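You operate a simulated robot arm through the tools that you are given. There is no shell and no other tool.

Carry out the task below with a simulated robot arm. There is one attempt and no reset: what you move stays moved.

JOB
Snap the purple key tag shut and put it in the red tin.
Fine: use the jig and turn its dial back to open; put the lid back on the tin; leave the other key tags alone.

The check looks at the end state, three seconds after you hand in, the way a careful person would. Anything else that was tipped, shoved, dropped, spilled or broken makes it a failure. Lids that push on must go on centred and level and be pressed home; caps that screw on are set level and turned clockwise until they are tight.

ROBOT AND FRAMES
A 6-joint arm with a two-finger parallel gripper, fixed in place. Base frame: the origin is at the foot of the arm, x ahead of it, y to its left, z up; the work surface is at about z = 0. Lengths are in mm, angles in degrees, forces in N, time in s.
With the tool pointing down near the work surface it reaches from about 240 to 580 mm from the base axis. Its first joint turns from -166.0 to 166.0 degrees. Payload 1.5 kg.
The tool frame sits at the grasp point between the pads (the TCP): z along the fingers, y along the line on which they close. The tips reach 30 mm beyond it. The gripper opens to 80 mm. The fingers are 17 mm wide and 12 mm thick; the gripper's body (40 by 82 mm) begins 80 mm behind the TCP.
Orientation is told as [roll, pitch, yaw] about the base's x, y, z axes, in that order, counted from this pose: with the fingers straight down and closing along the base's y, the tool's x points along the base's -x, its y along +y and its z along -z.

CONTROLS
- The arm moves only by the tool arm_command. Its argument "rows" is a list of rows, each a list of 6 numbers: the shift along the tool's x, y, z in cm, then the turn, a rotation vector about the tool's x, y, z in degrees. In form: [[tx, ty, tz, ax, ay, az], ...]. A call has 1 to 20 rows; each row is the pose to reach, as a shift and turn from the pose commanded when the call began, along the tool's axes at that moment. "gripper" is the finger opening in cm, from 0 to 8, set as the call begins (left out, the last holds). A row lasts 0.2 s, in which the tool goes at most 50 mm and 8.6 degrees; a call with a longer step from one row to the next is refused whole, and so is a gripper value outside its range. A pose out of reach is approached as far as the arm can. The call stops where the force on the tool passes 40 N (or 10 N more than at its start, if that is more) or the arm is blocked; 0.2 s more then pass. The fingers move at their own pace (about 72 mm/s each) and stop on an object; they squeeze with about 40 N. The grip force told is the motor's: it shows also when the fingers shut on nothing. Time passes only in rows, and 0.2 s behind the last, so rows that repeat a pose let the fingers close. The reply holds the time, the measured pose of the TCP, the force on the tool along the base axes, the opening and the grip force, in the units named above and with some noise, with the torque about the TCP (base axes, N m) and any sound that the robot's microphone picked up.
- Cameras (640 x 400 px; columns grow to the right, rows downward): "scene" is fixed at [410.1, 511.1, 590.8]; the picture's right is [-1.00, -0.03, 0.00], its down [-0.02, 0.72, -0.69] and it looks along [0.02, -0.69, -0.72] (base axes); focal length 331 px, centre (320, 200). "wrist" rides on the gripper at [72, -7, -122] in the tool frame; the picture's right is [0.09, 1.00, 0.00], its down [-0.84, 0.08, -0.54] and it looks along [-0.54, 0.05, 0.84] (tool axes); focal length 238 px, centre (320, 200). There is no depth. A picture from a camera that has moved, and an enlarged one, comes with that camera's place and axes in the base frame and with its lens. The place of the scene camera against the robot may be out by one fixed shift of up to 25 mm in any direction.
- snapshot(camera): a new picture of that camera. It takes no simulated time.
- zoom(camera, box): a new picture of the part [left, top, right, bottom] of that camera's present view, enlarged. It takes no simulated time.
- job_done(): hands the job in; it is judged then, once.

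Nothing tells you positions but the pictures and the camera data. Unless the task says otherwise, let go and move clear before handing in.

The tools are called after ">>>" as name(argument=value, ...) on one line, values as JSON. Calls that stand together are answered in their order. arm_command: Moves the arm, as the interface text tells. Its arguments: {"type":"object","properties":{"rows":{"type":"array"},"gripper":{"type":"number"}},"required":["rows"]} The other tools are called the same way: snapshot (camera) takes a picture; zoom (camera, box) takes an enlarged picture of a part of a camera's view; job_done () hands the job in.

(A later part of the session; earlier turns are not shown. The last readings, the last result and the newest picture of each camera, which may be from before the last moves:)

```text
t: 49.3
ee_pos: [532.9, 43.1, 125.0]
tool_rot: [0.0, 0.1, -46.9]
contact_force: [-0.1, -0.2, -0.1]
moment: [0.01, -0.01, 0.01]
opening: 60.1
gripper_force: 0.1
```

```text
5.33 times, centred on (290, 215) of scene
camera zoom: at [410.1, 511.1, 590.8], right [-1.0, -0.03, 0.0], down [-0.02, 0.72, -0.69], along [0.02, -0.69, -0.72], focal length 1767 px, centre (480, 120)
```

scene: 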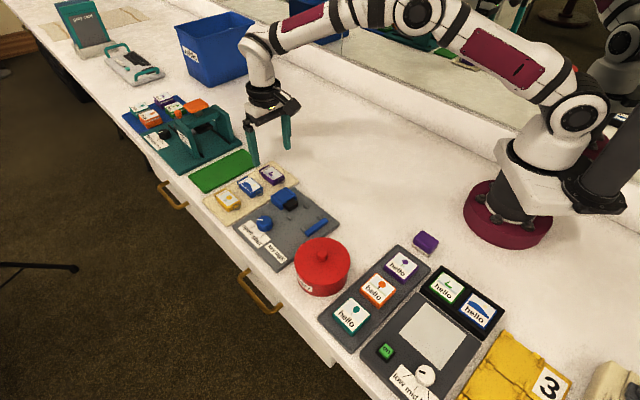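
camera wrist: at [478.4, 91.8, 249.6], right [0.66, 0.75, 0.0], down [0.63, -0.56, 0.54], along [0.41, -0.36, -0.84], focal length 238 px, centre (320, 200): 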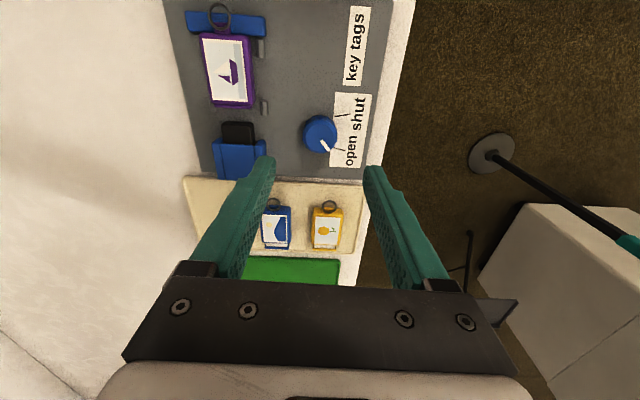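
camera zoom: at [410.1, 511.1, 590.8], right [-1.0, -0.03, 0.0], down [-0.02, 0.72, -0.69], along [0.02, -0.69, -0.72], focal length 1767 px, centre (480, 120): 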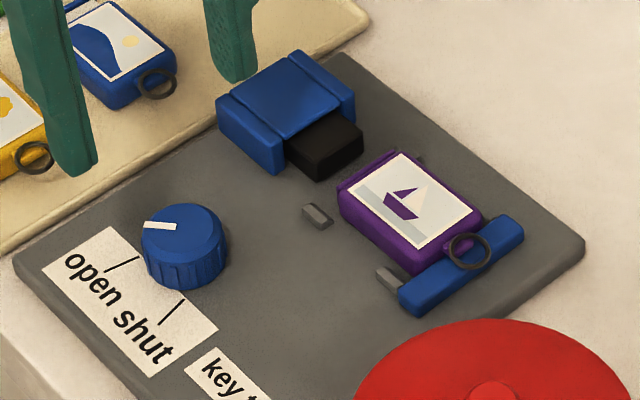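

The dial reads open, the ram is retracted, and the tag is closed. Next is the tin: I'll move above it (about (400, 145)) at a safe height and look at the lid.

>>> arm_command(rows=[[1, -0.2, -2, 0, 0, 0], [3, -0.6, -4, 0, 0, -5], [5.5, -1.1, -6, 0, 0, -11], [8, -1.6, -7.5, 0, 0, -17], [10.5, -2.1, -7.5, 0, 0, -24], [13, -2.6, -7.5, 0, 0, -31], [15, -3, -7.5, 0, 0, -39], [16.1, -3.1, -7.5, 0, 0, -46.9], [16.1, -3.1, -7.5, 0, 0, -46.9]])

>>> snapshot(camera="wrist")

>>> snapshot(camera="scene")

>>> zoom(camera="wrist", box=[200, 50, 440, 200])

```text
t: 51.3
ee_pos: [401.0, 140.9, 201.1]
tool_rot: [-0.1, 0.0, 0.1]
contact_force: [-0.4, -0.5, 0.0]
moment: [-0.01, 0.01, -0.01]
opening: 60.1
gripper_force: 0.0
```

```text
taken
camera wrist: at [327.6, 133.5, 324.0], right [-0.09, 1.0, 0.0], down [0.84, 0.08, 0.54], along [0.54, 0.05, -0.84], focal length 238 px, centre (320, 200)
```

wrist: 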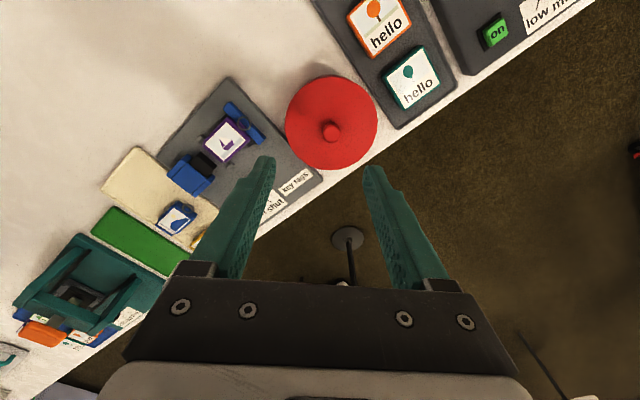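

```text
taken
```

scene: 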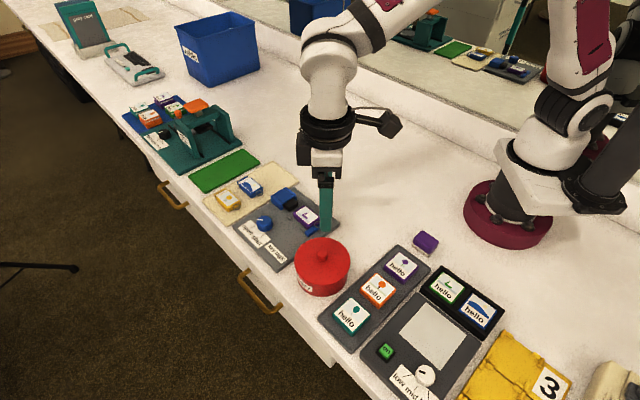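

```text
2.67 times, centred on (320, 125) of wrist
camera zoom: at [327.6, 133.5, 324.0], right [-0.09, 1.0, 0.0], down [0.84, 0.08, 0.54], along [0.54, 0.05, -0.84], focal length 636 px, centre (320, 400)
```

zoom: 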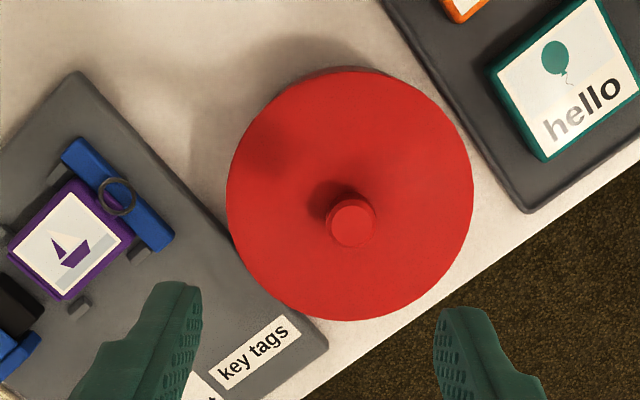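

The lid centre and knob are at about (407, 153.5), lid top near z≈46, knob about 20 mm wide and 17 mm tall. I'll move directly above the knob and descend to a checking height.

>>> arm_command(rows=[[-0.4, 0.7, 1.5, 0, 0, 0], [-0.755, 1.29, 3.5, 0, 0, 0], [-0.755, 1.29, 5.5, 0, 0, 0], [-0.755, 1.29, 7.5, 0, 0, 0], [-0.755, 1.29, 8.6, 0, 0, 0], [-0.755, 1.29, 8.6, 0, 0, 0]], gripper=4.5)

>>> snapshot(camera="wrist")

>>> zoom(camera="wrist", box=[220, 70, 420, 200])

>>> zoom(camera="scene", box=[280, 190, 370, 300])

```text
t: 52.7
ee_pos: [407.0, 152.7, 113.5]
tool_rot: [0.1, 0.0, 0.0]
contact_force: [-0.2, 0.2, 0.0]
moment: [-0.01, 0.02, -0.01]
opening: 45.2
gripper_force: 0.0
```

```text
taken
camera wrist: at [335.5, 146.4, 238.0], right [-0.09, 1.0, 0.0], down [0.84, 0.08, 0.54], along [0.54, 0.05, -0.84], focal length 238 px, centre (320, 200)
```

wrist: 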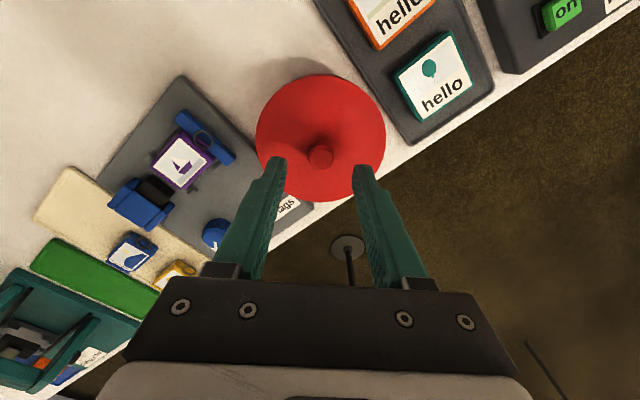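

```text
3.08 times, centred on (320, 135) of wrist
camera zoom: at [335.5, 146.4, 238.0], right [-0.09, 1.0, 0.0], down [0.84, 0.08, 0.54], along [0.54, 0.05, -0.84], focal length 733 px, centre (320, 400)
```

zoom: 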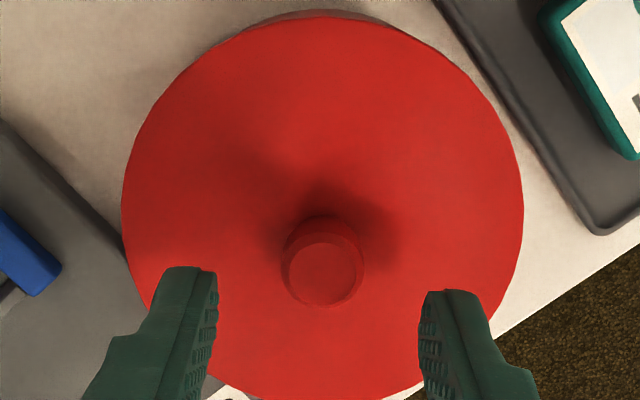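

```text
3.64 times, centred on (325, 245) of scene
camera zoom: at [410.1, 511.1, 590.8], right [-1.0, -0.03, 0.0], down [-0.02, 0.72, -0.69], along [0.02, -0.69, -0.72], focal length 1205 px, centre (302, 36)
```

zoom: 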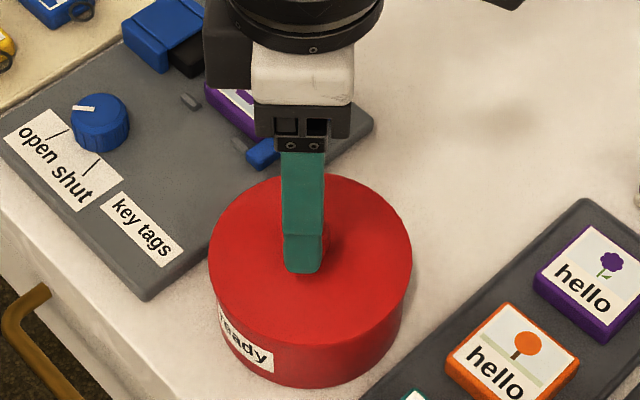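

Perfectly over the knob. Descending to TCP z≈84 (tips a few mm above the lid) and closing on the knob.

>>> arm_command(rows=[[0, 0, 1, 0, 0, 0], [0, 0, 2, 0, 0, 0], [0, 0, 2.7, 0, 0, 0], [0, 0, 3.1, 0, 0, 0], [0, 0, 3.1, 0, 0, 0]])

>>> zoom(camera="scene", box=[290, 210, 360, 270])

>>> zoom(camera="wrist", box=[250, 100, 390, 200])

```text
t: 53.9
ee_pos: [408.6, 153.1, 83.6]
tool_rot: [0.1, 0.1, 0.0]
contact_force: [-3.9, -2.2, 10.9]
moment: [-0.07, 0.09, 0.02]
opening: 45.0
gripper_force: 0.2
```

```text
6.67 times, centred on (325, 240) of scene
camera zoom: at [410.1, 511.1, 590.8], right [-1.0, -0.03, 0.0], down [-0.02, 0.72, -0.69], along [0.02, -0.69, -0.72], focal length 2208 px, centre (287, -67)
```

zoom: 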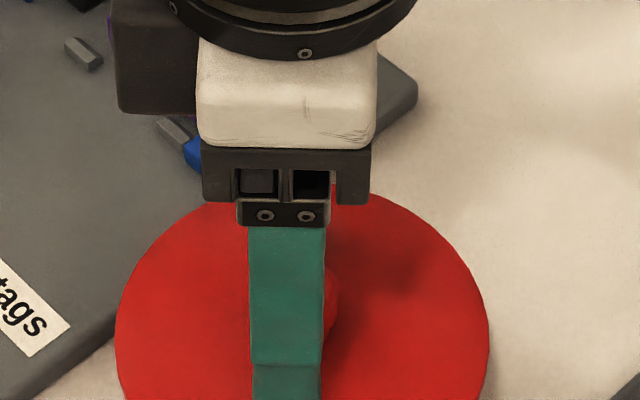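

```text
4.00 times, centred on (320, 150) of wrist
camera zoom: at [335.8, 146.7, 207.8], right [-0.09, 1.0, 0.0], down [0.84, 0.08, 0.54], along [0.54, 0.05, -0.84], focal length 953 px, centre (320, 400)
```

zoom: 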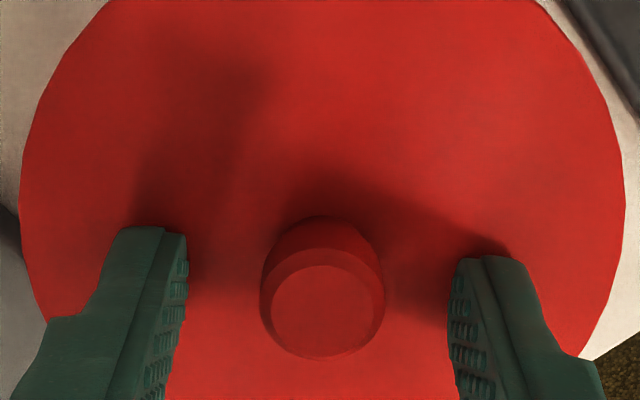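

The tips just touched the lid (lid top ≈ z 54). Backing off 2 mm and closing on the knob.

>>> arm_command(rows=[[0, 0, -0.2, 0, 0, 0], [0, 0, -0.2, 0, 0, 0]])

>>> arm_command(rows=[[0, 0, 0, 0, 0, 0], [0, 0, 0, 0, 0, 0], [0, 0, 0, 0, 0, 0], [0, 0, 0, 0, 0, 0]], gripper=0)

>>> zoom(camera="wrist", box=[250, 100, 390, 200])

```text
t: 54.5
ee_pos: [409.6, 153.1, 86.5]
tool_rot: [0.0, 0.1, -0.1]
contact_force: [0.4, 0.2, -0.2]
moment: [-0.02, 0.01, 0.0]
opening: 45.2
gripper_force: 0.1
```

```text
t: 55.5
ee_pos: [407.8, 153.7, 85.0]
tool_rot: [0.1, 0.0, 0.0]
contact_force: [0.9, 0.7, -0.2]
moment: [-0.01, 0.03, -0.01]
opening: 18.2
gripper_force: 32.7
heard: snap
```

```text
4.00 times, centred on (320, 150) of wrist
camera zoom: at [335.9, 146.7, 209.4], right [-0.09, 1.0, 0.0], down [0.84, 0.08, 0.54], along [0.54, 0.05, -0.84], focal length 953 px, centre (320, 400)
```

zoom: 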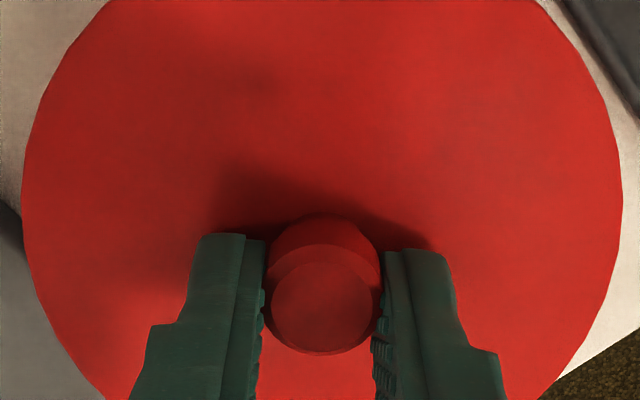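

I heard a snap while gripping the knob. Before lifting I'll check the lid and the tag for anything changed.

>>> snapshot(camera="scene")

>>> zoom(camera="scene", box=[285, 195, 330, 230])

>>> zoom(camera="scene", box=[285, 230, 365, 300])

>>> snapshot(camera="wrist")

```text
taken
```

scene: 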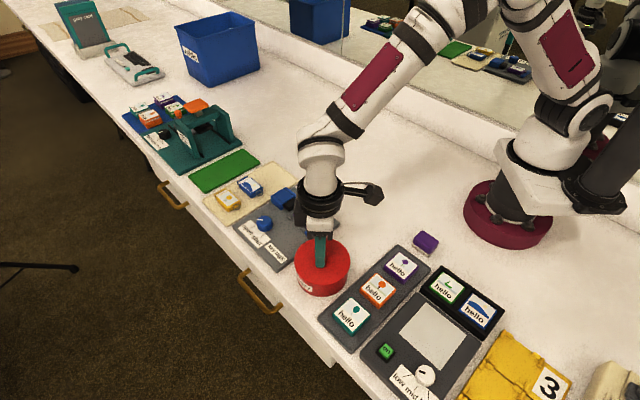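

```text
11.43 times, centred on (308, 212) of scene
camera zoom: at [410.1, 511.1, 590.8], right [-1.0, -0.03, 0.0], down [-0.02, 0.72, -0.69], along [0.02, -0.69, -0.72], focal length 3786 px, centre (463, 57)
```

zoom: 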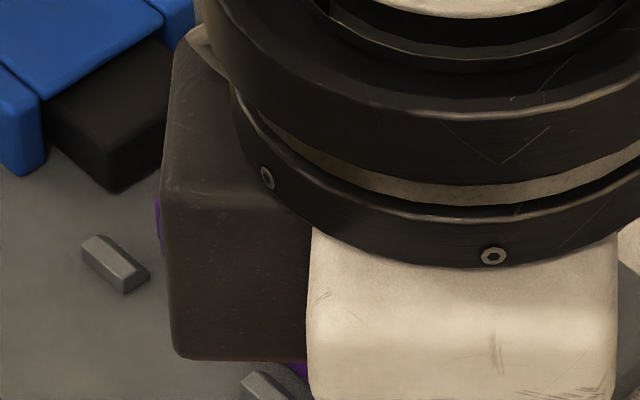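

```text
5.71 times, centred on (325, 265) of scene
camera zoom: at [410.1, 511.1, 590.8], right [-1.0, -0.03, 0.0], down [-0.02, 0.72, -0.69], along [0.02, -0.69, -0.72], focal length 1893 px, centre (291, -171)
```

zoom: 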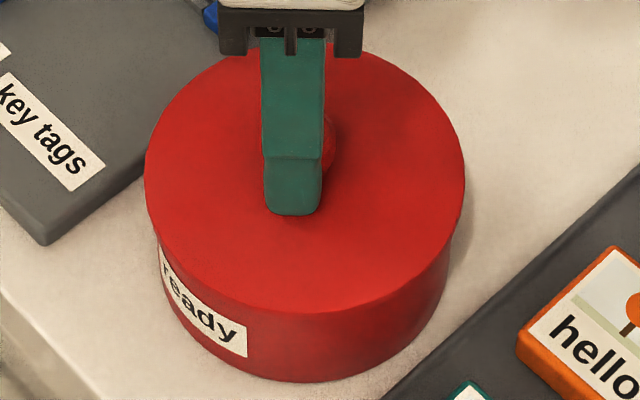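

```text
taken
camera wrist: at [335.9, 146.7, 209.4], right [-0.09, 1.0, 0.0], down [0.84, 0.08, 0.54], along [0.54, 0.05, -0.84], focal length 238 px, centre (320, 200)
```

wrist: 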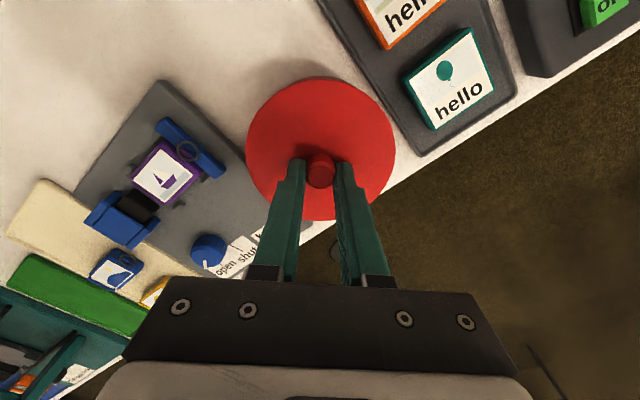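

>>> zoom(camera="wrist", box=[90, 100, 240, 260])

>>> zoom(camera="wrist", box=[120, 110, 220, 220])

```text
2.50 times, centred on (165, 180) of wrist
camera zoom: at [335.9, 146.7, 209.4], right [-0.09, 1.0, 0.0], down [0.84, 0.08, 0.54], along [0.54, 0.05, -0.84], focal length 596 px, centre (708, 250)
```

zoom: 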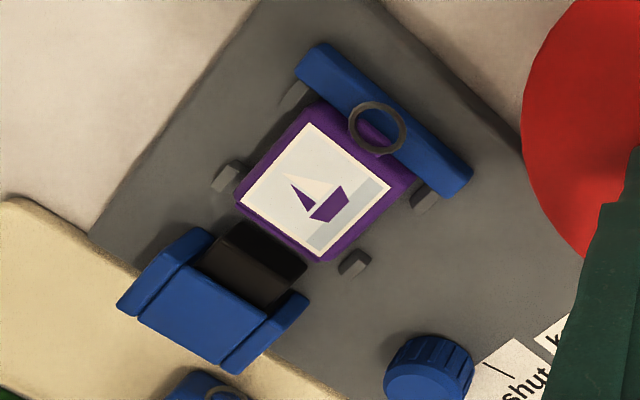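

```text
3.64 times, centred on (170, 165) of wrist
camera zoom: at [335.9, 146.7, 209.4], right [-0.09, 1.0, 0.0], down [0.84, 0.08, 0.54], along [0.54, 0.05, -0.84], focal length 867 px, centre (866, 327)
```

zoom: 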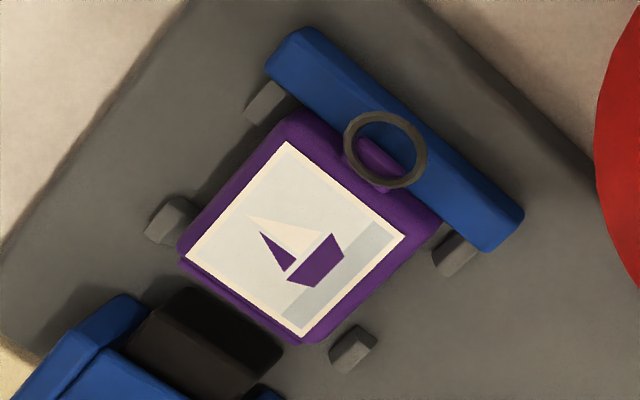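

Everything looks unchanged: the tag is closed and the lid is in place. I'll lift the lid slowly by 1 cm and check.

>>> arm_command(rows=[[0, 0, 0, 0, 0, 0], [0, 0, -0.2, 0, 0, 0], [0, 0, -0.4, 0, 0, 0], [0, 0, -0.6, 0, 0, 0], [0, 0, -0.8, 0, 0, 0], [0, 0, -1, 0, 0, 0], [0, 0, -1, 0, 0, 0]])

>>> zoom(camera="scene", box=[285, 220, 365, 300])

>>> zoom(camera="wrist", box=[220, 50, 420, 210])

```text
t: 57.1
ee_pos: [408.5, 153.6, 95.8]
tool_rot: [0.0, 0.0, 0.0]
contact_force: [0.4, -0.5, -0.5]
moment: [0.03, -0.01, -0.02]
opening: 18.3
gripper_force: 32.4
```

```text
5.00 times, centred on (325, 260) of scene
camera zoom: at [410.1, 511.1, 590.8], right [-1.0, -0.03, 0.0], down [-0.02, 0.72, -0.69], along [0.02, -0.69, -0.72], focal length 1656 px, centre (295, -100)
```

zoom: 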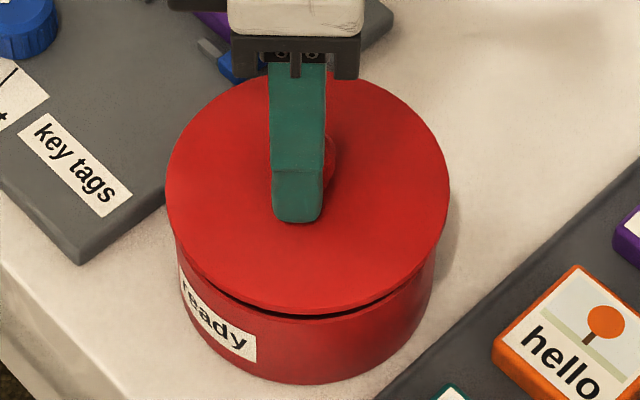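

```text
2.50 times, centred on (320, 130) of wrist
camera zoom: at [335.5, 146.4, 219.5], right [-0.09, 1.0, 0.0], down [0.84, 0.08, 0.54], along [0.54, 0.05, -0.84], focal length 596 px, centre (320, 375)
```

zoom: 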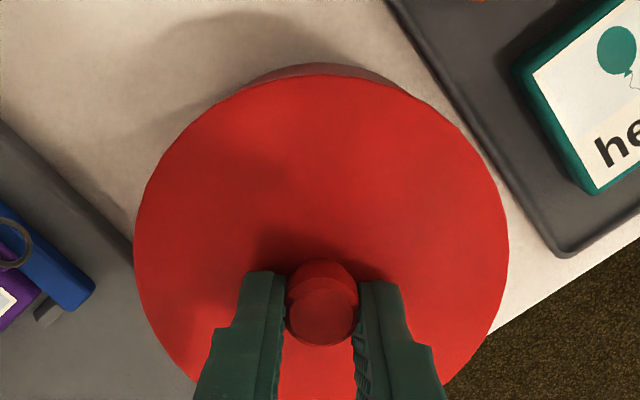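

The lid lifts free cleanly. Raising it and carrying it to the empty bench at about (330, -60).

>>> arm_command(rows=[[0, 0, -1.5, 0, 0, 0], [0, 0, -4, 0, 0, 0], [0, 0, -7, 0, 0, 0], [0.8, -2.5, -7, 0, 0, 0], [2.2, -6, -7, 0, 0, 0], [3.6, -9.8, -7, 0, 0, 0], [5, -13.6, -7, 0, 0, 0], [6.4, -17.4, -7, 0, 0, 0], [7.4, -20, -7, 0, 0, 0], [7.8, -21.3, -7, 0, 0, 0], [7.8, -21.3, -7, 0, 0, 0]])

>>> snapshot(camera="scene")

>>> snapshot(camera="wrist")

>>> zoom(camera="scene", box=[270, 190, 370, 310])

```text
t: 59.5
ee_pos: [328.8, -59.7, 166.2]
tool_rot: [0.0, 0.0, -0.1]
contact_force: [-0.4, -0.4, 0.4]
moment: [-0.02, 0.03, -0.02]
opening: 18.1
gripper_force: 32.9
```

```text
taken
```

scene: 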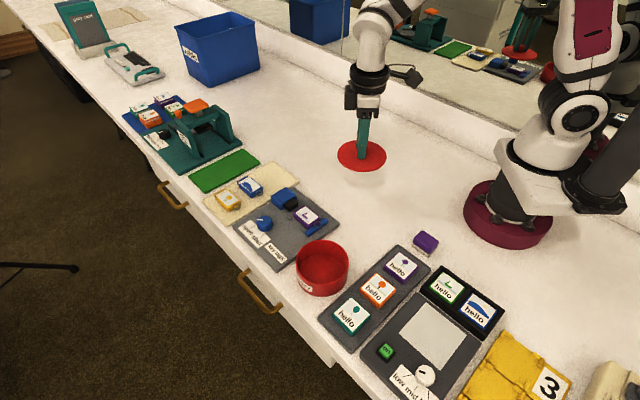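

```text
taken
camera wrist: at [256.4, -66.8, 289.5], right [-0.09, 1.0, 0.0], down [0.84, 0.08, 0.54], along [0.54, 0.05, -0.84], focal length 238 px, centre (320, 200)
```

wrist: 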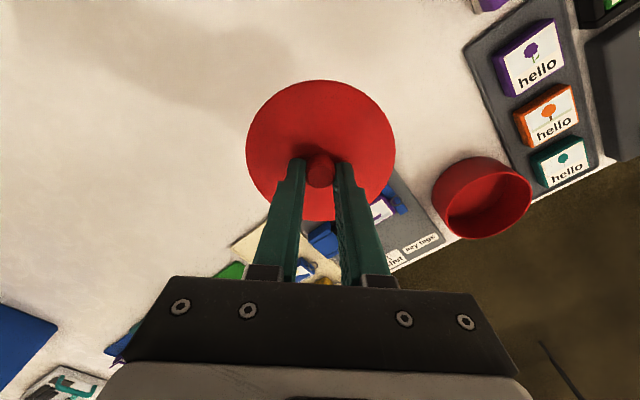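

```text
3.33 times, centred on (320, 250) of scene
camera zoom: at [410.1, 511.1, 590.8], right [-1.0, -0.03, 0.0], down [-0.02, 0.72, -0.69], along [0.02, -0.69, -0.72], focal length 1104 px, centre (320, 33)
```

zoom: 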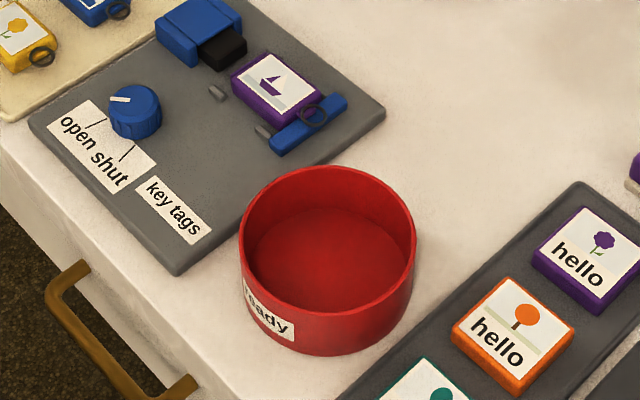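

The tin is open and empty. Lowering the lid toward the bench.

>>> arm_command(rows=[[0, 0, 2.5, 0, 0, 0], [0, 0, 5, 0, 0, 0], [0, 0, 7.5, 0, 0, 0], [0, 0, 9, 0, 0, 0], [0, 0, 10, 0, 0, 0], [0, 0, 10.6, 0, 0, 0], [0, 0, 10.6, 0, 0, 0]])

>>> zoom(camera="scene", box=[320, 140, 410, 220])

```text
t: 61.1
ee_pos: [329.5, -59.5, 59.2]
tool_rot: [-0.1, 0.0, 0.0]
contact_force: [0.6, -0.5, -0.7]
moment: [0.01, -0.01, -0.03]
opening: 18.1
gripper_force: 32.4
```

```text
5.00 times, centred on (365, 180) of scene
camera zoom: at [410.1, 511.1, 590.8], right [-1.0, -0.03, 0.0], down [-0.02, 0.72, -0.69], along [0.02, -0.69, -0.72], focal length 1656 px, centre (95, 300)
```

zoom: 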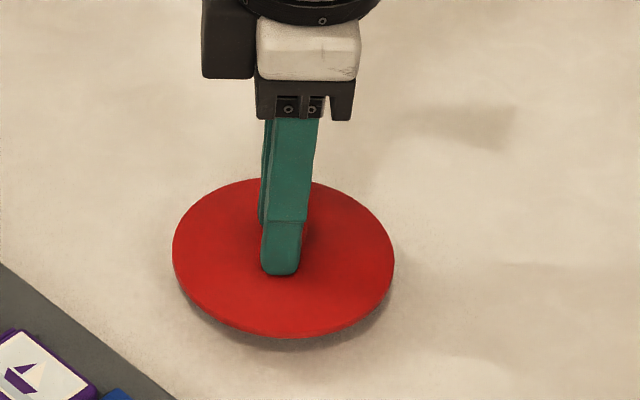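

>>> arm_command(rows=[[0, 0, 0.2, 0, 0, 0], [0, 0, 0.4, 0, 0, 0], [0, 0, 0.6, 0, 0, 0], [0, 0, 0.8, 0, 0, 0], [0, 0, 0.8, 0, 0, 0]])

>>> zoom(camera="scene", box=[320, 140, 410, 220])

```text
t: 62.3
ee_pos: [330.3, -59.4, 53.0]
tool_rot: [0.0, 0.0, 0.0]
contact_force: [0.1, 0.0, 0.1]
moment: [0.0, -0.02, 0.0]
opening: 17.7
gripper_force: 32.5
```

```text
5.00 times, centred on (365, 180) of scene
camera zoom: at [410.1, 511.1, 590.8], right [-1.0, -0.03, 0.0], down [-0.02, 0.72, -0.69], along [0.02, -0.69, -0.72], focal length 1656 px, centre (95, 300)
```

zoom: 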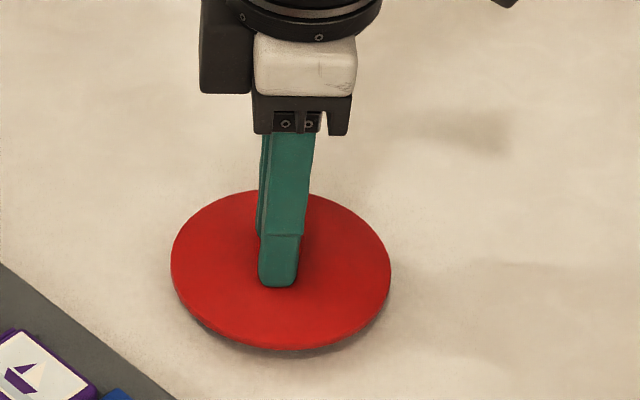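

>>> arm_command(rows=[[0, 0, 0.15, 0, 0, 0], [0, 0, 0.3, 0, 0, 0], [0, 0, 0.45, 0, 0, 0], [0, 0, 0.6, 0, 0, 0], [0, 0, 0.6, 0, 0, 0]])

>>> zoom(camera="scene", box=[320, 140, 410, 220])

```text
t: 63.5
ee_pos: [330.4, -59.4, 45.3]
tool_rot: [0.0, -0.1, 0.0]
contact_force: [0.1, -0.7, -0.5]
moment: [0.02, 0.02, -0.01]
opening: 18.2
gripper_force: 32.8
```

```text
5.00 times, centred on (365, 180) of scene
camera zoom: at [410.1, 511.1, 590.8], right [-1.0, -0.03, 0.0], down [-0.02, 0.72, -0.69], along [0.02, -0.69, -0.72], focal length 1656 px, centre (95, 300)
```

zoom: 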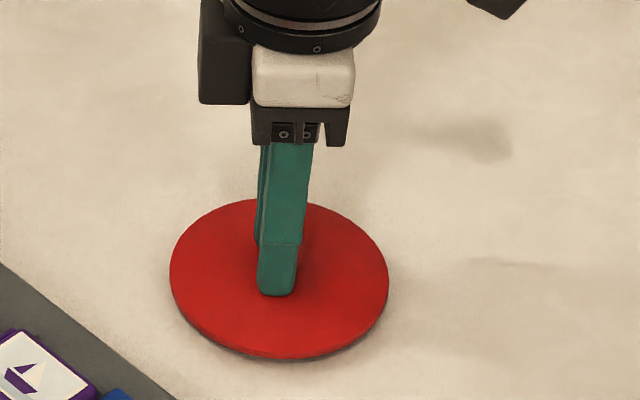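

>>> arm_command(rows=[[0, 0, 0.1, 0, 0, 0], [0, 0, 0.2, 0, 0, 0], [0, 0, 0.3, 0, 0, 0], [0, 0, 0.3, 0, 0, 0]])

```text
t: 64.5
ee_pos: [329.9, -60.5, 42.4]
tool_rot: [0.0, 0.0, 0.0]
contact_force: [0.2, 0.5, -0.2]
moment: [0.02, 0.03, -0.01]
opening: 18.3
gripper_force: 32.7
```

>>> arm_command(rows=[[0, 0, 0.1, 0, 0, 0], [0, 0, 0.2, 0, 0, 0], [0, 0, 0.2, 0, 0, 0]])

>>> zoom(camera="scene", box=[335, 170, 405, 220])

```text
t: 65.3
ee_pos: [329.8, -59.4, 41.1]
tool_rot: [0.0, -0.1, 0.0]
contact_force: [-3.5, 1.5, 21.9]
moment: [0.04, 0.2, -0.01]
opening: 18.1
gripper_force: 32.4
```

```text
8.00 times, centred on (370, 195) of scene
camera zoom: at [410.1, 511.1, 590.8], right [-1.0, -0.03, 0.0], down [-0.02, 0.72, -0.69], along [0.02, -0.69, -0.72], focal length 2650 px, centre (-80, 240)
```

zoom: 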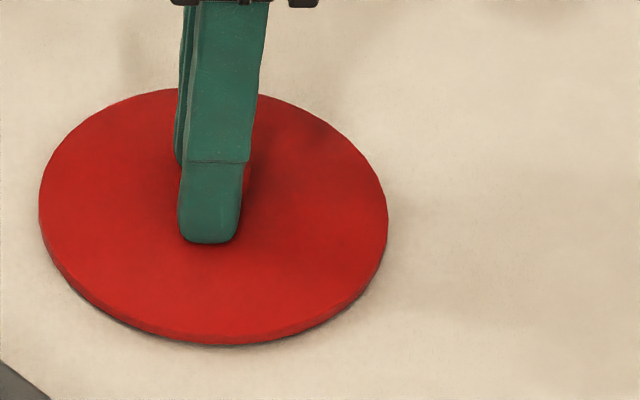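

The lid has touched the bench. Relaxing slightly, then releasing and rising.

>>> arm_command(rows=[[0, 0, -0.1, 0, 0, 0], [0, 0, -0.1, 0, 0, 0]])

>>> arm_command(rows=[[0, 0, 0, 0, 0, 0], [0, 0, 0, 0, 0, 0], [0, 0, 0, 0, 0, 0]], gripper=4.5)

>>> arm_command(rows=[[0, 0, -0.5, 0, 0, 0], [0, 0, -2, 0, 0, 0], [0, 0, -4.5, 0, 0, 0], [0, 0, -7.5, 0, 0, 0], [0, 0, -10, 0, 0, 0], [0, 0, -10, 0, 0, 0]])

>>> snapshot(camera="scene")

>>> zoom(camera="wrist", box=[200, 50, 440, 210])

>>> zoom(camera="scene", box=[280, 190, 340, 235])

```text
t: 65.9
ee_pos: [330.4, -59.1, 41.5]
tool_rot: [0.0, 0.1, 0.1]
contact_force: [0.2, 1.4, -1.7]
moment: [0.03, -0.01, 0.01]
opening: 18.2
gripper_force: 32.8
```

```text
t: 66.7
ee_pos: [330.5, -59.9, 41.5]
tool_rot: [0.0, 0.0, 0.1]
contact_force: [-0.6, 0.2, -0.3]
moment: [-0.03, 0.0, -0.02]
opening: 45.1
gripper_force: 0.0
```

```text
t: 68.1
ee_pos: [330.8, -60.2, 142.0]
tool_rot: [0.0, 0.0, -0.1]
contact_force: [-0.4, -0.2, 0.1]
moment: [0.01, 0.04, 0.01]
opening: 45.0
gripper_force: 0.1
```

```text
taken
```

scene: 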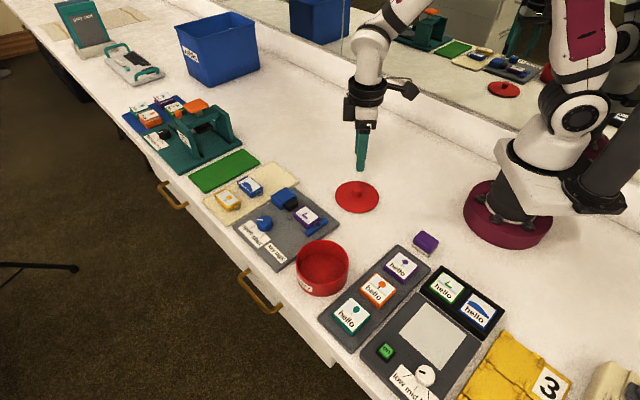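

```text
2.50 times, centred on (320, 130) of wrist
camera zoom: at [257.6, -66.9, 265.7], right [-0.09, 1.0, 0.0], down [0.84, 0.08, 0.54], along [0.54, 0.05, -0.84], focal length 596 px, centre (320, 375)
```

zoom: 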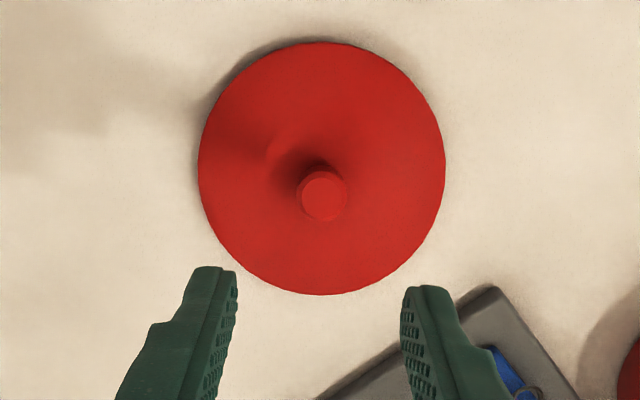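

```text
8.89 times, centred on (310, 212) of scene
camera zoom: at [410.1, 511.1, 590.8], right [-1.0, -0.03, 0.0], down [-0.02, 0.72, -0.69], along [0.02, -0.69, -0.72], focal length 2944 px, centre (409, 89)
```

zoom: 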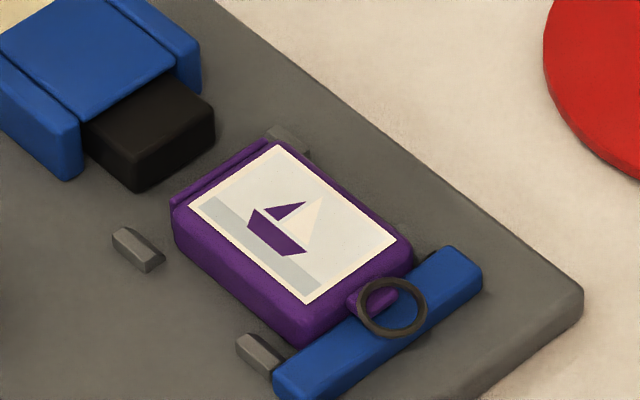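

The lid rests flat on the bench at (330, -60). Now back over the jig at yaw -45° to inspect the tag closely and pick it up.

>>> arm_command(rows=[[-1, 0.8, 0, 0, 0, 3], [-3, 2.2, 0, 0, 0, 9], [-5, 3.8, 0, 0, 0, 16], [-7, 5.3, 1, 0, 0, 24], [-9, 6.8, 2, 0, 0, 32], [-10.5, 7.9, 3, 0, 0, 39], [-11.2, 8.4, 3.5, 0, 0, 45.2], [-11.2, 8.4, 3.5, 0, 0, 45.2]], gripper=5)

>>> zoom(camera="wrist", box=[240, 60, 400, 200])

>>> zoom(camera="wrist", box=[280, 120, 360, 180])

>>> zoom(camera="scene", box=[280, 195, 320, 225])

```text
t: 69.9
ee_pos: [442.1, 23.8, 106.5]
tool_rot: [0.0, 0.0, -45.4]
contact_force: [0.2, -0.1, -0.2]
moment: [0.0, 0.04, -0.04]
opening: 50.2
gripper_force: 0.1
```

```text
2.86 times, centred on (320, 130) of wrist
camera zoom: at [386.6, 70.6, 230.7], right [0.64, 0.77, 0.0], down [0.64, -0.54, 0.54], along [0.42, -0.35, -0.84], focal length 681 px, centre (320, 400)
```

zoom: 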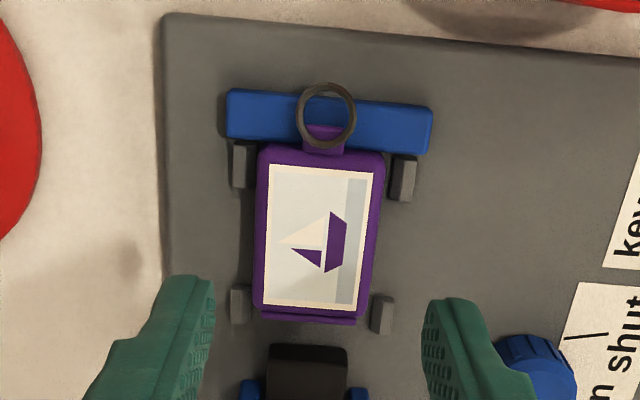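

```text
6.67 times, centred on (320, 150) of wrist
camera zoom: at [386.6, 70.6, 230.7], right [0.64, 0.77, 0.0], down [0.64, -0.54, 0.54], along [0.42, -0.35, -0.84], focal length 1589 px, centre (320, 533)
```

zoom: 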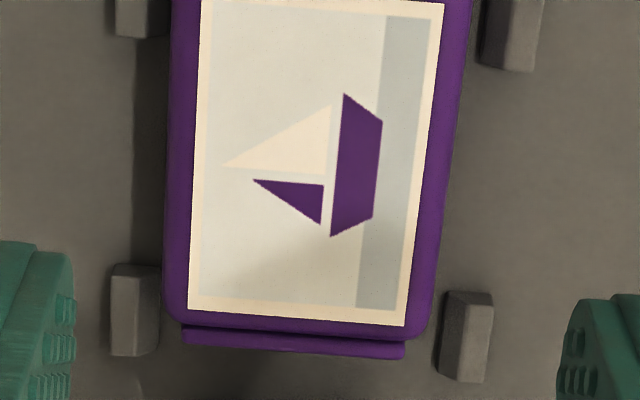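

```text
13.33 times, centred on (300, 210) of scene
camera zoom: at [410.1, 511.1, 590.8], right [-1.0, -0.03, 0.0], down [-0.02, 0.72, -0.69], along [0.02, -0.69, -0.72], focal length 4417 px, centre (587, 67)
```

zoom: 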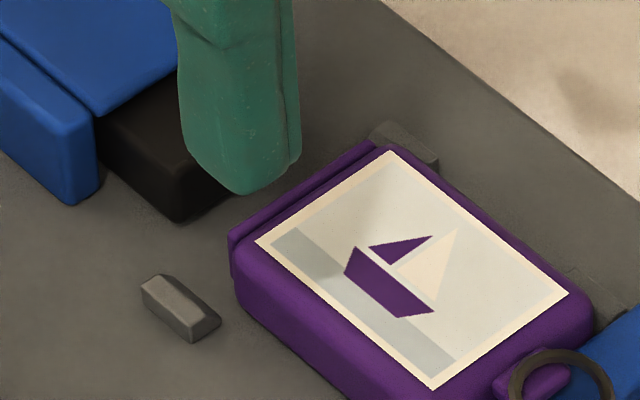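

The tag is fully closed (flange flush, no white showing). I'll correct by a few mm (gripping slightly toward the drawer end to clear the pegs) and descend.

>>> arm_command(rows=[[-0.42, -0.2, 0, 0, 0, 0], [-0.42, -0.2, 1.5, 0, 0, 0], [-0.42, -0.2, 3, 0, 0, 0], [-0.42, -0.2, 4.2, 0, 0, 0], [-0.42, -0.2, 4.6, 0, 0, 0], [-0.42, -0.2, 4.6, 0, 0, 0]], gripper=4.8)

>>> zoom(camera="wrist", box=[240, 80, 400, 200])

>>> zoom(camera="scene", box=[280, 180, 350, 235])

```text
t: 71.3
ee_pos: [443.0, 20.4, 61.0]
tool_rot: [0.0, 0.0, -45.1]
contact_force: [0.4, 0.1, -0.2]
moment: [0.03, -0.01, 0.02]
opening: 47.9
gripper_force: 0.1
```

```text
3.33 times, centred on (320, 140) of wrist
camera zoom: at [387.7, 66.5, 184.5], right [0.64, 0.77, 0.0], down [0.64, -0.54, 0.54], along [0.42, -0.35, -0.84], focal length 794 px, centre (320, 400)
```

zoom: 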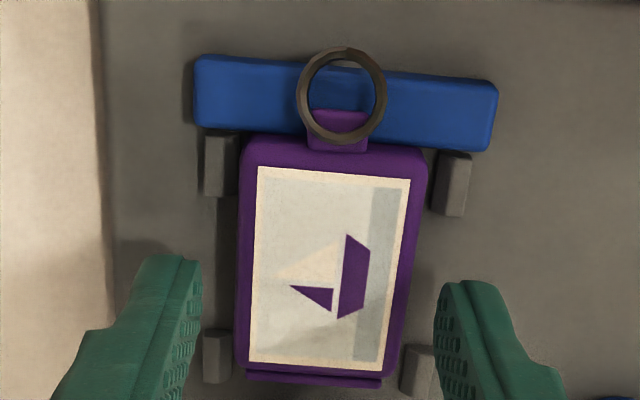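

```text
7.27 times, centred on (315, 208) of scene
camera zoom: at [410.1, 511.1, 590.8], right [-1.0, -0.03, 0.0], down [-0.02, 0.72, -0.69], along [0.02, -0.69, -0.72], focal length 2409 px, centre (356, 146)
```

zoom: 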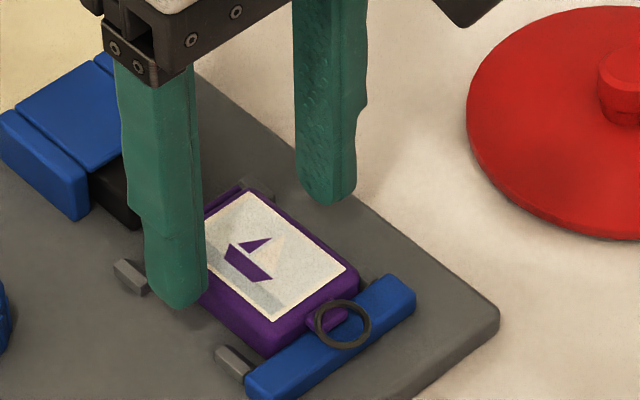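

Clear of all four pegs and centred. Descending to just above the plate.

>>> arm_command(rows=[[0, 0, 0.6, 0, 0, 0], [0, 0, 1.1, 0, 0, 0], [0, 0, 1.5, 0, 0, 0], [0, 0, 1.65, 0, 0, 0], [0, 0, 1.65, 0, 0, 0]])

>>> arm_command(rows=[[0, 0, 0.05, 0, 0, 0], [0, 0, 0.1, 0, 0, 0], [0, 0, 0.1, 0, 0, 0]])

```text
t: 72.5
ee_pos: [443.5, 20.2, 44.3]
tool_rot: [0.0, 0.0, -45.1]
contact_force: [0.0, -0.4, -0.6]
moment: [-0.04, -0.02, -0.02]
opening: 48.1
gripper_force: 0.1
```

```text
t: 73.3
ee_pos: [444.1, 20.3, 43.3]
tool_rot: [-0.1, 0.1, -45.2]
contact_force: [0.3, 0.6, 0.7]
moment: [-0.01, 0.03, -0.01]
opening: 47.9
gripper_force: 0.0
```

>>> arm_command(rows=[[0, 0, 0.05, 0, 0, 0], [0, 0, 0.1, 0, 0, 0], [0, 0, 0.1, 0, 0, 0]])

```text
t: 74.1
ee_pos: [443.9, 19.4, 41.6]
tool_rot: [0.0, 0.1, -45.2]
contact_force: [0.6, 0.1, 0.0]
moment: [-0.01, 0.03, -0.01]
opening: 48.1
gripper_force: 0.0
```

>>> arm_command(rows=[[0, 0, 0.05, 0, 0, 0], [0, 0, 0.08, 0, 0, 0], [0, 0, 0.08, 0, 0, 0]])

```text
t: 74.9
ee_pos: [445.1, 19.5, 42.1]
tool_rot: [0.0, 0.1, -45.2]
contact_force: [-5.8, 4.8, 22.5]
moment: [-0.35, 0.65, -0.04]
opening: 49.4
gripper_force: 0.6
```

Tips just touch the plate. Backing off 0.6 mm and closing on the tag.

>>> arm_command(rows=[[0, 0, -0.07, 0, 0, 0], [0, 0, -0.07, 0, 0, 0]])

>>> arm_command(rows=[[0, 0, 0, 0, 0, 0], [0, 0, 0, 0, 0, 0], [0, 0, 0, 0, 0, 0], [0, 0, 0, 0, 0, 0]], gripper=0)

>>> arm_command(rows=[[0, 0, -0.2, 0, 0, 0], [0, 0, -0.4, 0, 0, 0], [0, 0, -0.6, 0, 0, 0], [0, 0, -0.8, 0, 0, 0], [0, 0, -0.8, 0, 0, 0]])

>>> zoom(camera="wrist", box=[240, 80, 400, 200])

>>> zoom(camera="scene", box=[280, 180, 350, 235])

```text
t: 75.5
ee_pos: [444.1, 20.4, 42.6]
tool_rot: [0.0, 0.0, -45.2]
contact_force: [-0.8, 0.6, 9.4]
moment: [-0.15, 0.18, -0.15]
opening: 48.1
gripper_force: 0.1
```

```text
t: 76.5
ee_pos: [443.9, 21.2, 42.2]
tool_rot: [0.0, 0.0, -45.1]
contact_force: [5.7, 1.6, 0.4]
moment: [0.05, -0.19, 0.09]
opening: 36.6
gripper_force: 39.9
```

```text
t: 77.7
ee_pos: [443.4, 20.3, 49.7]
tool_rot: [0.0, 0.0, -45.3]
contact_force: [0.5, -2.3, -1.5]
moment: [-0.08, -0.04, 0.07]
opening: 36.5
gripper_force: 40.1
```

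```text
3.33 times, centred on (320, 140) of wrist
camera zoom: at [387.5, 66.0, 174.1], right [0.64, 0.77, 0.0], down [0.64, -0.54, 0.54], along [0.42, -0.35, -0.84], focal length 794 px, centre (320, 400)
```

zoom: 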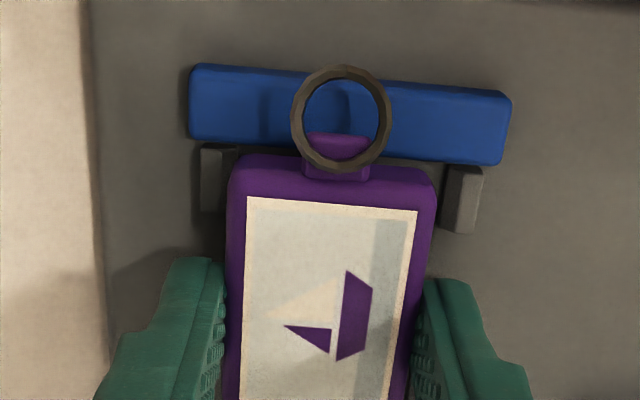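

```text
7.27 times, centred on (315, 208) of scene
camera zoom: at [410.1, 511.1, 590.8], right [-1.0, -0.03, 0.0], down [-0.02, 0.72, -0.69], along [0.02, -0.69, -0.72], focal length 2409 px, centre (356, 146)
```

zoom: 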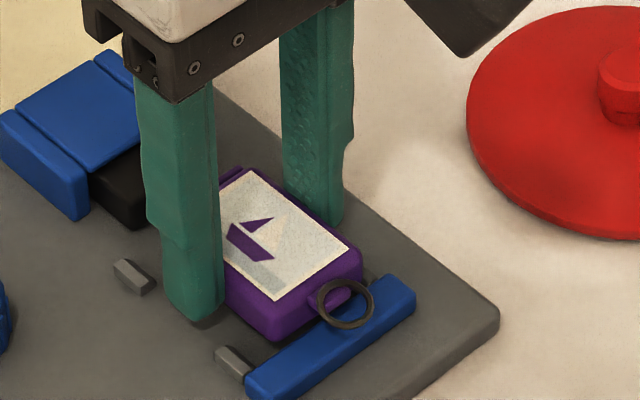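

The tag is held. Lifting slowly to z≈140.

>>> arm_command(rows=[[0, 0, -0.4, 0, 0, 0], [0, 0, -0.9, 0, 0, 0], [0, 0, -1.5, 0, 0, 0], [0, 0, -2.2, 0, 0, 0], [0, 0, -3, 0, 0, 0], [0, 0, -3.8, 0, 0, 0], [0, 0, -4.7, 0, 0, 0], [0, 0, -5.6, 0, 0, 0], [0, 0, -6.5, 0, 0, 0], [0, 0, -7.4, 0, 0, 0], [0, 0, -8.2, 0, 0, 0], [0, 0, -8.8, 0, 0, 0], [0, 0, -9, 0, 0, 0]])

>>> snapshot(camera="wrist")

>>> zoom(camera="scene", box=[280, 150, 350, 205])

```text
t: 80.5
ee_pos: [443.7, 19.6, 139.8]
tool_rot: [0.1, 0.0, -45.2]
contact_force: [0.1, 0.5, -0.4]
moment: [0.02, -0.03, -0.01]
opening: 36.7
gripper_force: 40.0
```

```text
taken
camera wrist: at [387.4, 66.4, 264.0], right [0.64, 0.77, 0.0], down [0.64, -0.54, 0.54], along [0.42, -0.35, -0.84], focal length 238 px, centre (320, 200)
```

wrist: 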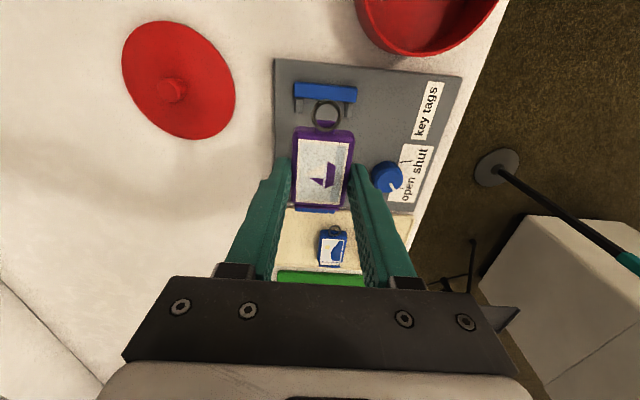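

```text
7.27 times, centred on (315, 178) of scene
camera zoom: at [410.1, 511.1, 590.8], right [-1.0, -0.03, 0.0], down [-0.02, 0.72, -0.69], along [0.02, -0.69, -0.72], focal length 2409 px, centre (356, 364)
```

zoom: 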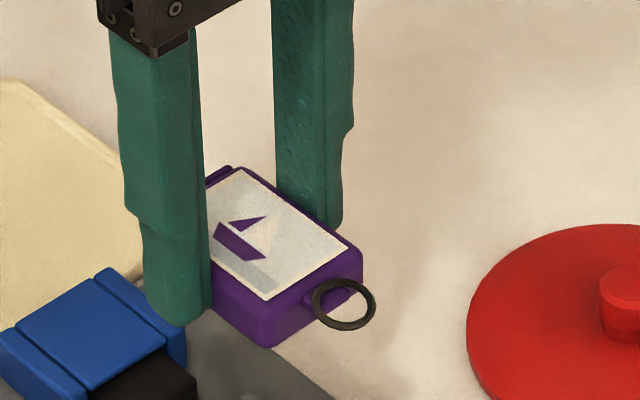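

Tag is secure. Carrying it over the open tin, offset so the tag and ring are centred inside it.

>>> arm_command(rows=[[1, 0.6, 0, 0, 0, 0], [2.8, 1.7, 0, 0, 0, 0], [5, 3.1, 0, 0, 0, 0], [7.2, 4.4, 0, 0, 0, 0], [9.4, 5.8, 0, 0, 0, 0], [10.7, 6.6, 0, 0, 0, 0], [11.08, 6.84, 0, 0, 0, 0], [11.08, 6.84, 0, 0, 0, 0]])

>>> snapshot(camera="wrist")

>>> zoom(camera="wrist", box=[220, 40, 420, 200])

>>> zoom(camera="scene", box=[270, 190, 380, 310])

```text
t: 82.3
ee_pos: [414.5, 147.0, 139.2]
tool_rot: [0.1, 0.0, -45.1]
contact_force: [-0.2, -0.5, -0.5]
moment: [-0.03, -0.02, 0.01]
opening: 36.6
gripper_force: 39.9
```

```text
taken
camera wrist: at [358.2, 193.5, 264.0], right [0.64, 0.77, 0.0], down [0.64, -0.54, 0.54], along [0.42, -0.35, -0.84], focal length 238 px, centre (320, 200)
```

wrist: 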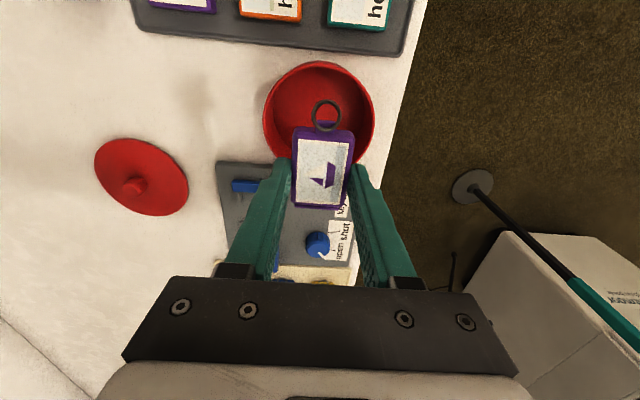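

```text
2.50 times, centred on (320, 120) of wrist
camera zoom: at [358.2, 193.5, 264.0], right [0.64, 0.77, 0.0], down [0.64, -0.54, 0.54], along [0.42, -0.35, -0.84], focal length 596 px, centre (320, 400)
```

zoom: 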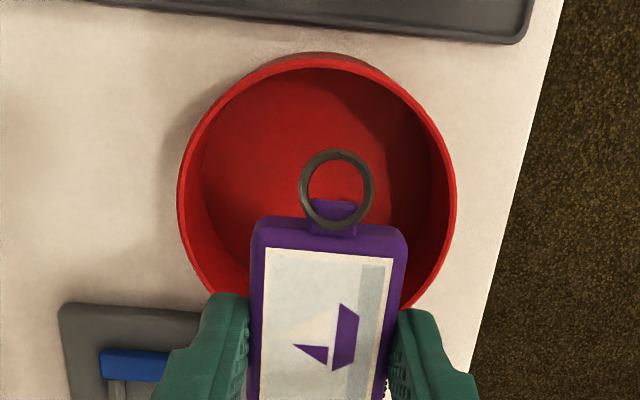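

```text
3.33 times, centred on (325, 250) of scene
camera zoom: at [410.1, 511.1, 590.8], right [-1.0, -0.03, 0.0], down [-0.02, 0.72, -0.69], along [0.02, -0.69, -0.72], focal length 1104 px, centre (303, 33)
```

zoom: 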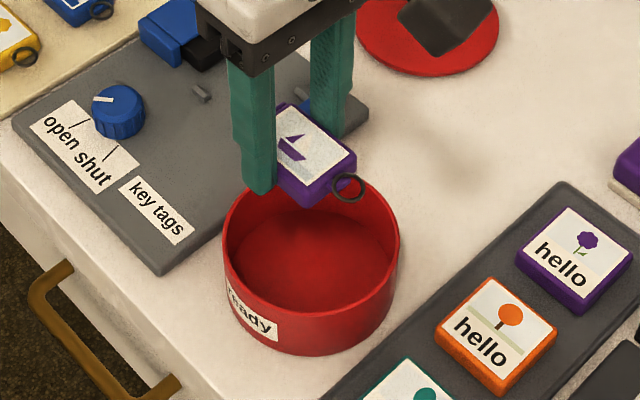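

The tag is over the opening; a small correction centres it. Lowering into the tin to z≈75 first.

>>> arm_command(rows=[[0.15, -0.08, 0.5, 0, 0, 0], [0.3, -0.15, 1.5, 0, 0, 0], [0.3, -0.15, 3, 0, 0, 0], [0.3, -0.15, 4.5, 0, 0, 0], [0.3, -0.15, 5.7, 0, 0, 0], [0.3, -0.15, 6, 0, 0, 0], [0.3, -0.15, 6, 0, 0, 0]])

>>> zoom(camera="wrist", box=[220, 40, 420, 200])

>>> zoom(camera="scene", box=[280, 210, 370, 300])

```text
t: 83.9
ee_pos: [410.9, 147.6, 79.5]
tool_rot: [0.0, 0.0, -45.2]
contact_force: [0.2, -0.6, -0.5]
moment: [0.0, 0.0, -0.02]
opening: 36.6
gripper_force: 39.6
```

```text
2.50 times, centred on (320, 120) of wrist
camera zoom: at [354.5, 194.0, 203.6], right [0.64, 0.77, 0.0], down [0.64, -0.54, 0.54], along [0.42, -0.35, -0.84], focal length 596 px, centre (320, 400)
```

zoom: 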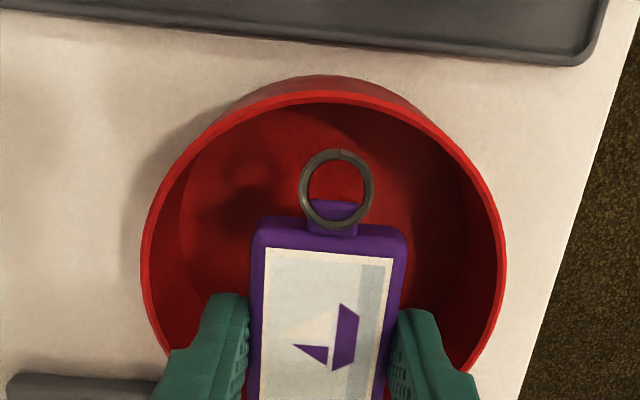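

```text
4.44 times, centred on (325, 255) of scene
camera zoom: at [410.1, 511.1, 590.8], right [-1.0, -0.03, 0.0], down [-0.02, 0.72, -0.69], along [0.02, -0.69, -0.72], focal length 1472 px, centre (298, -44)
```

zoom: 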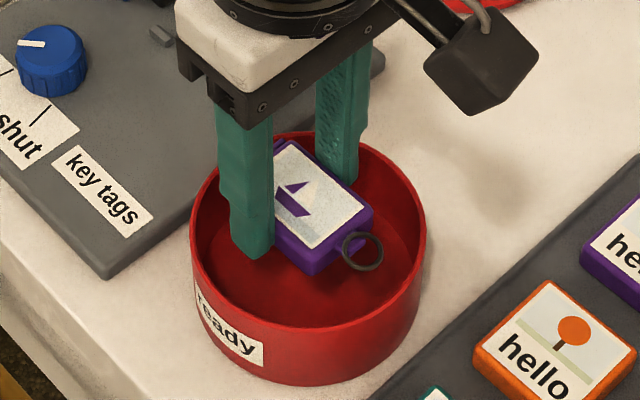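

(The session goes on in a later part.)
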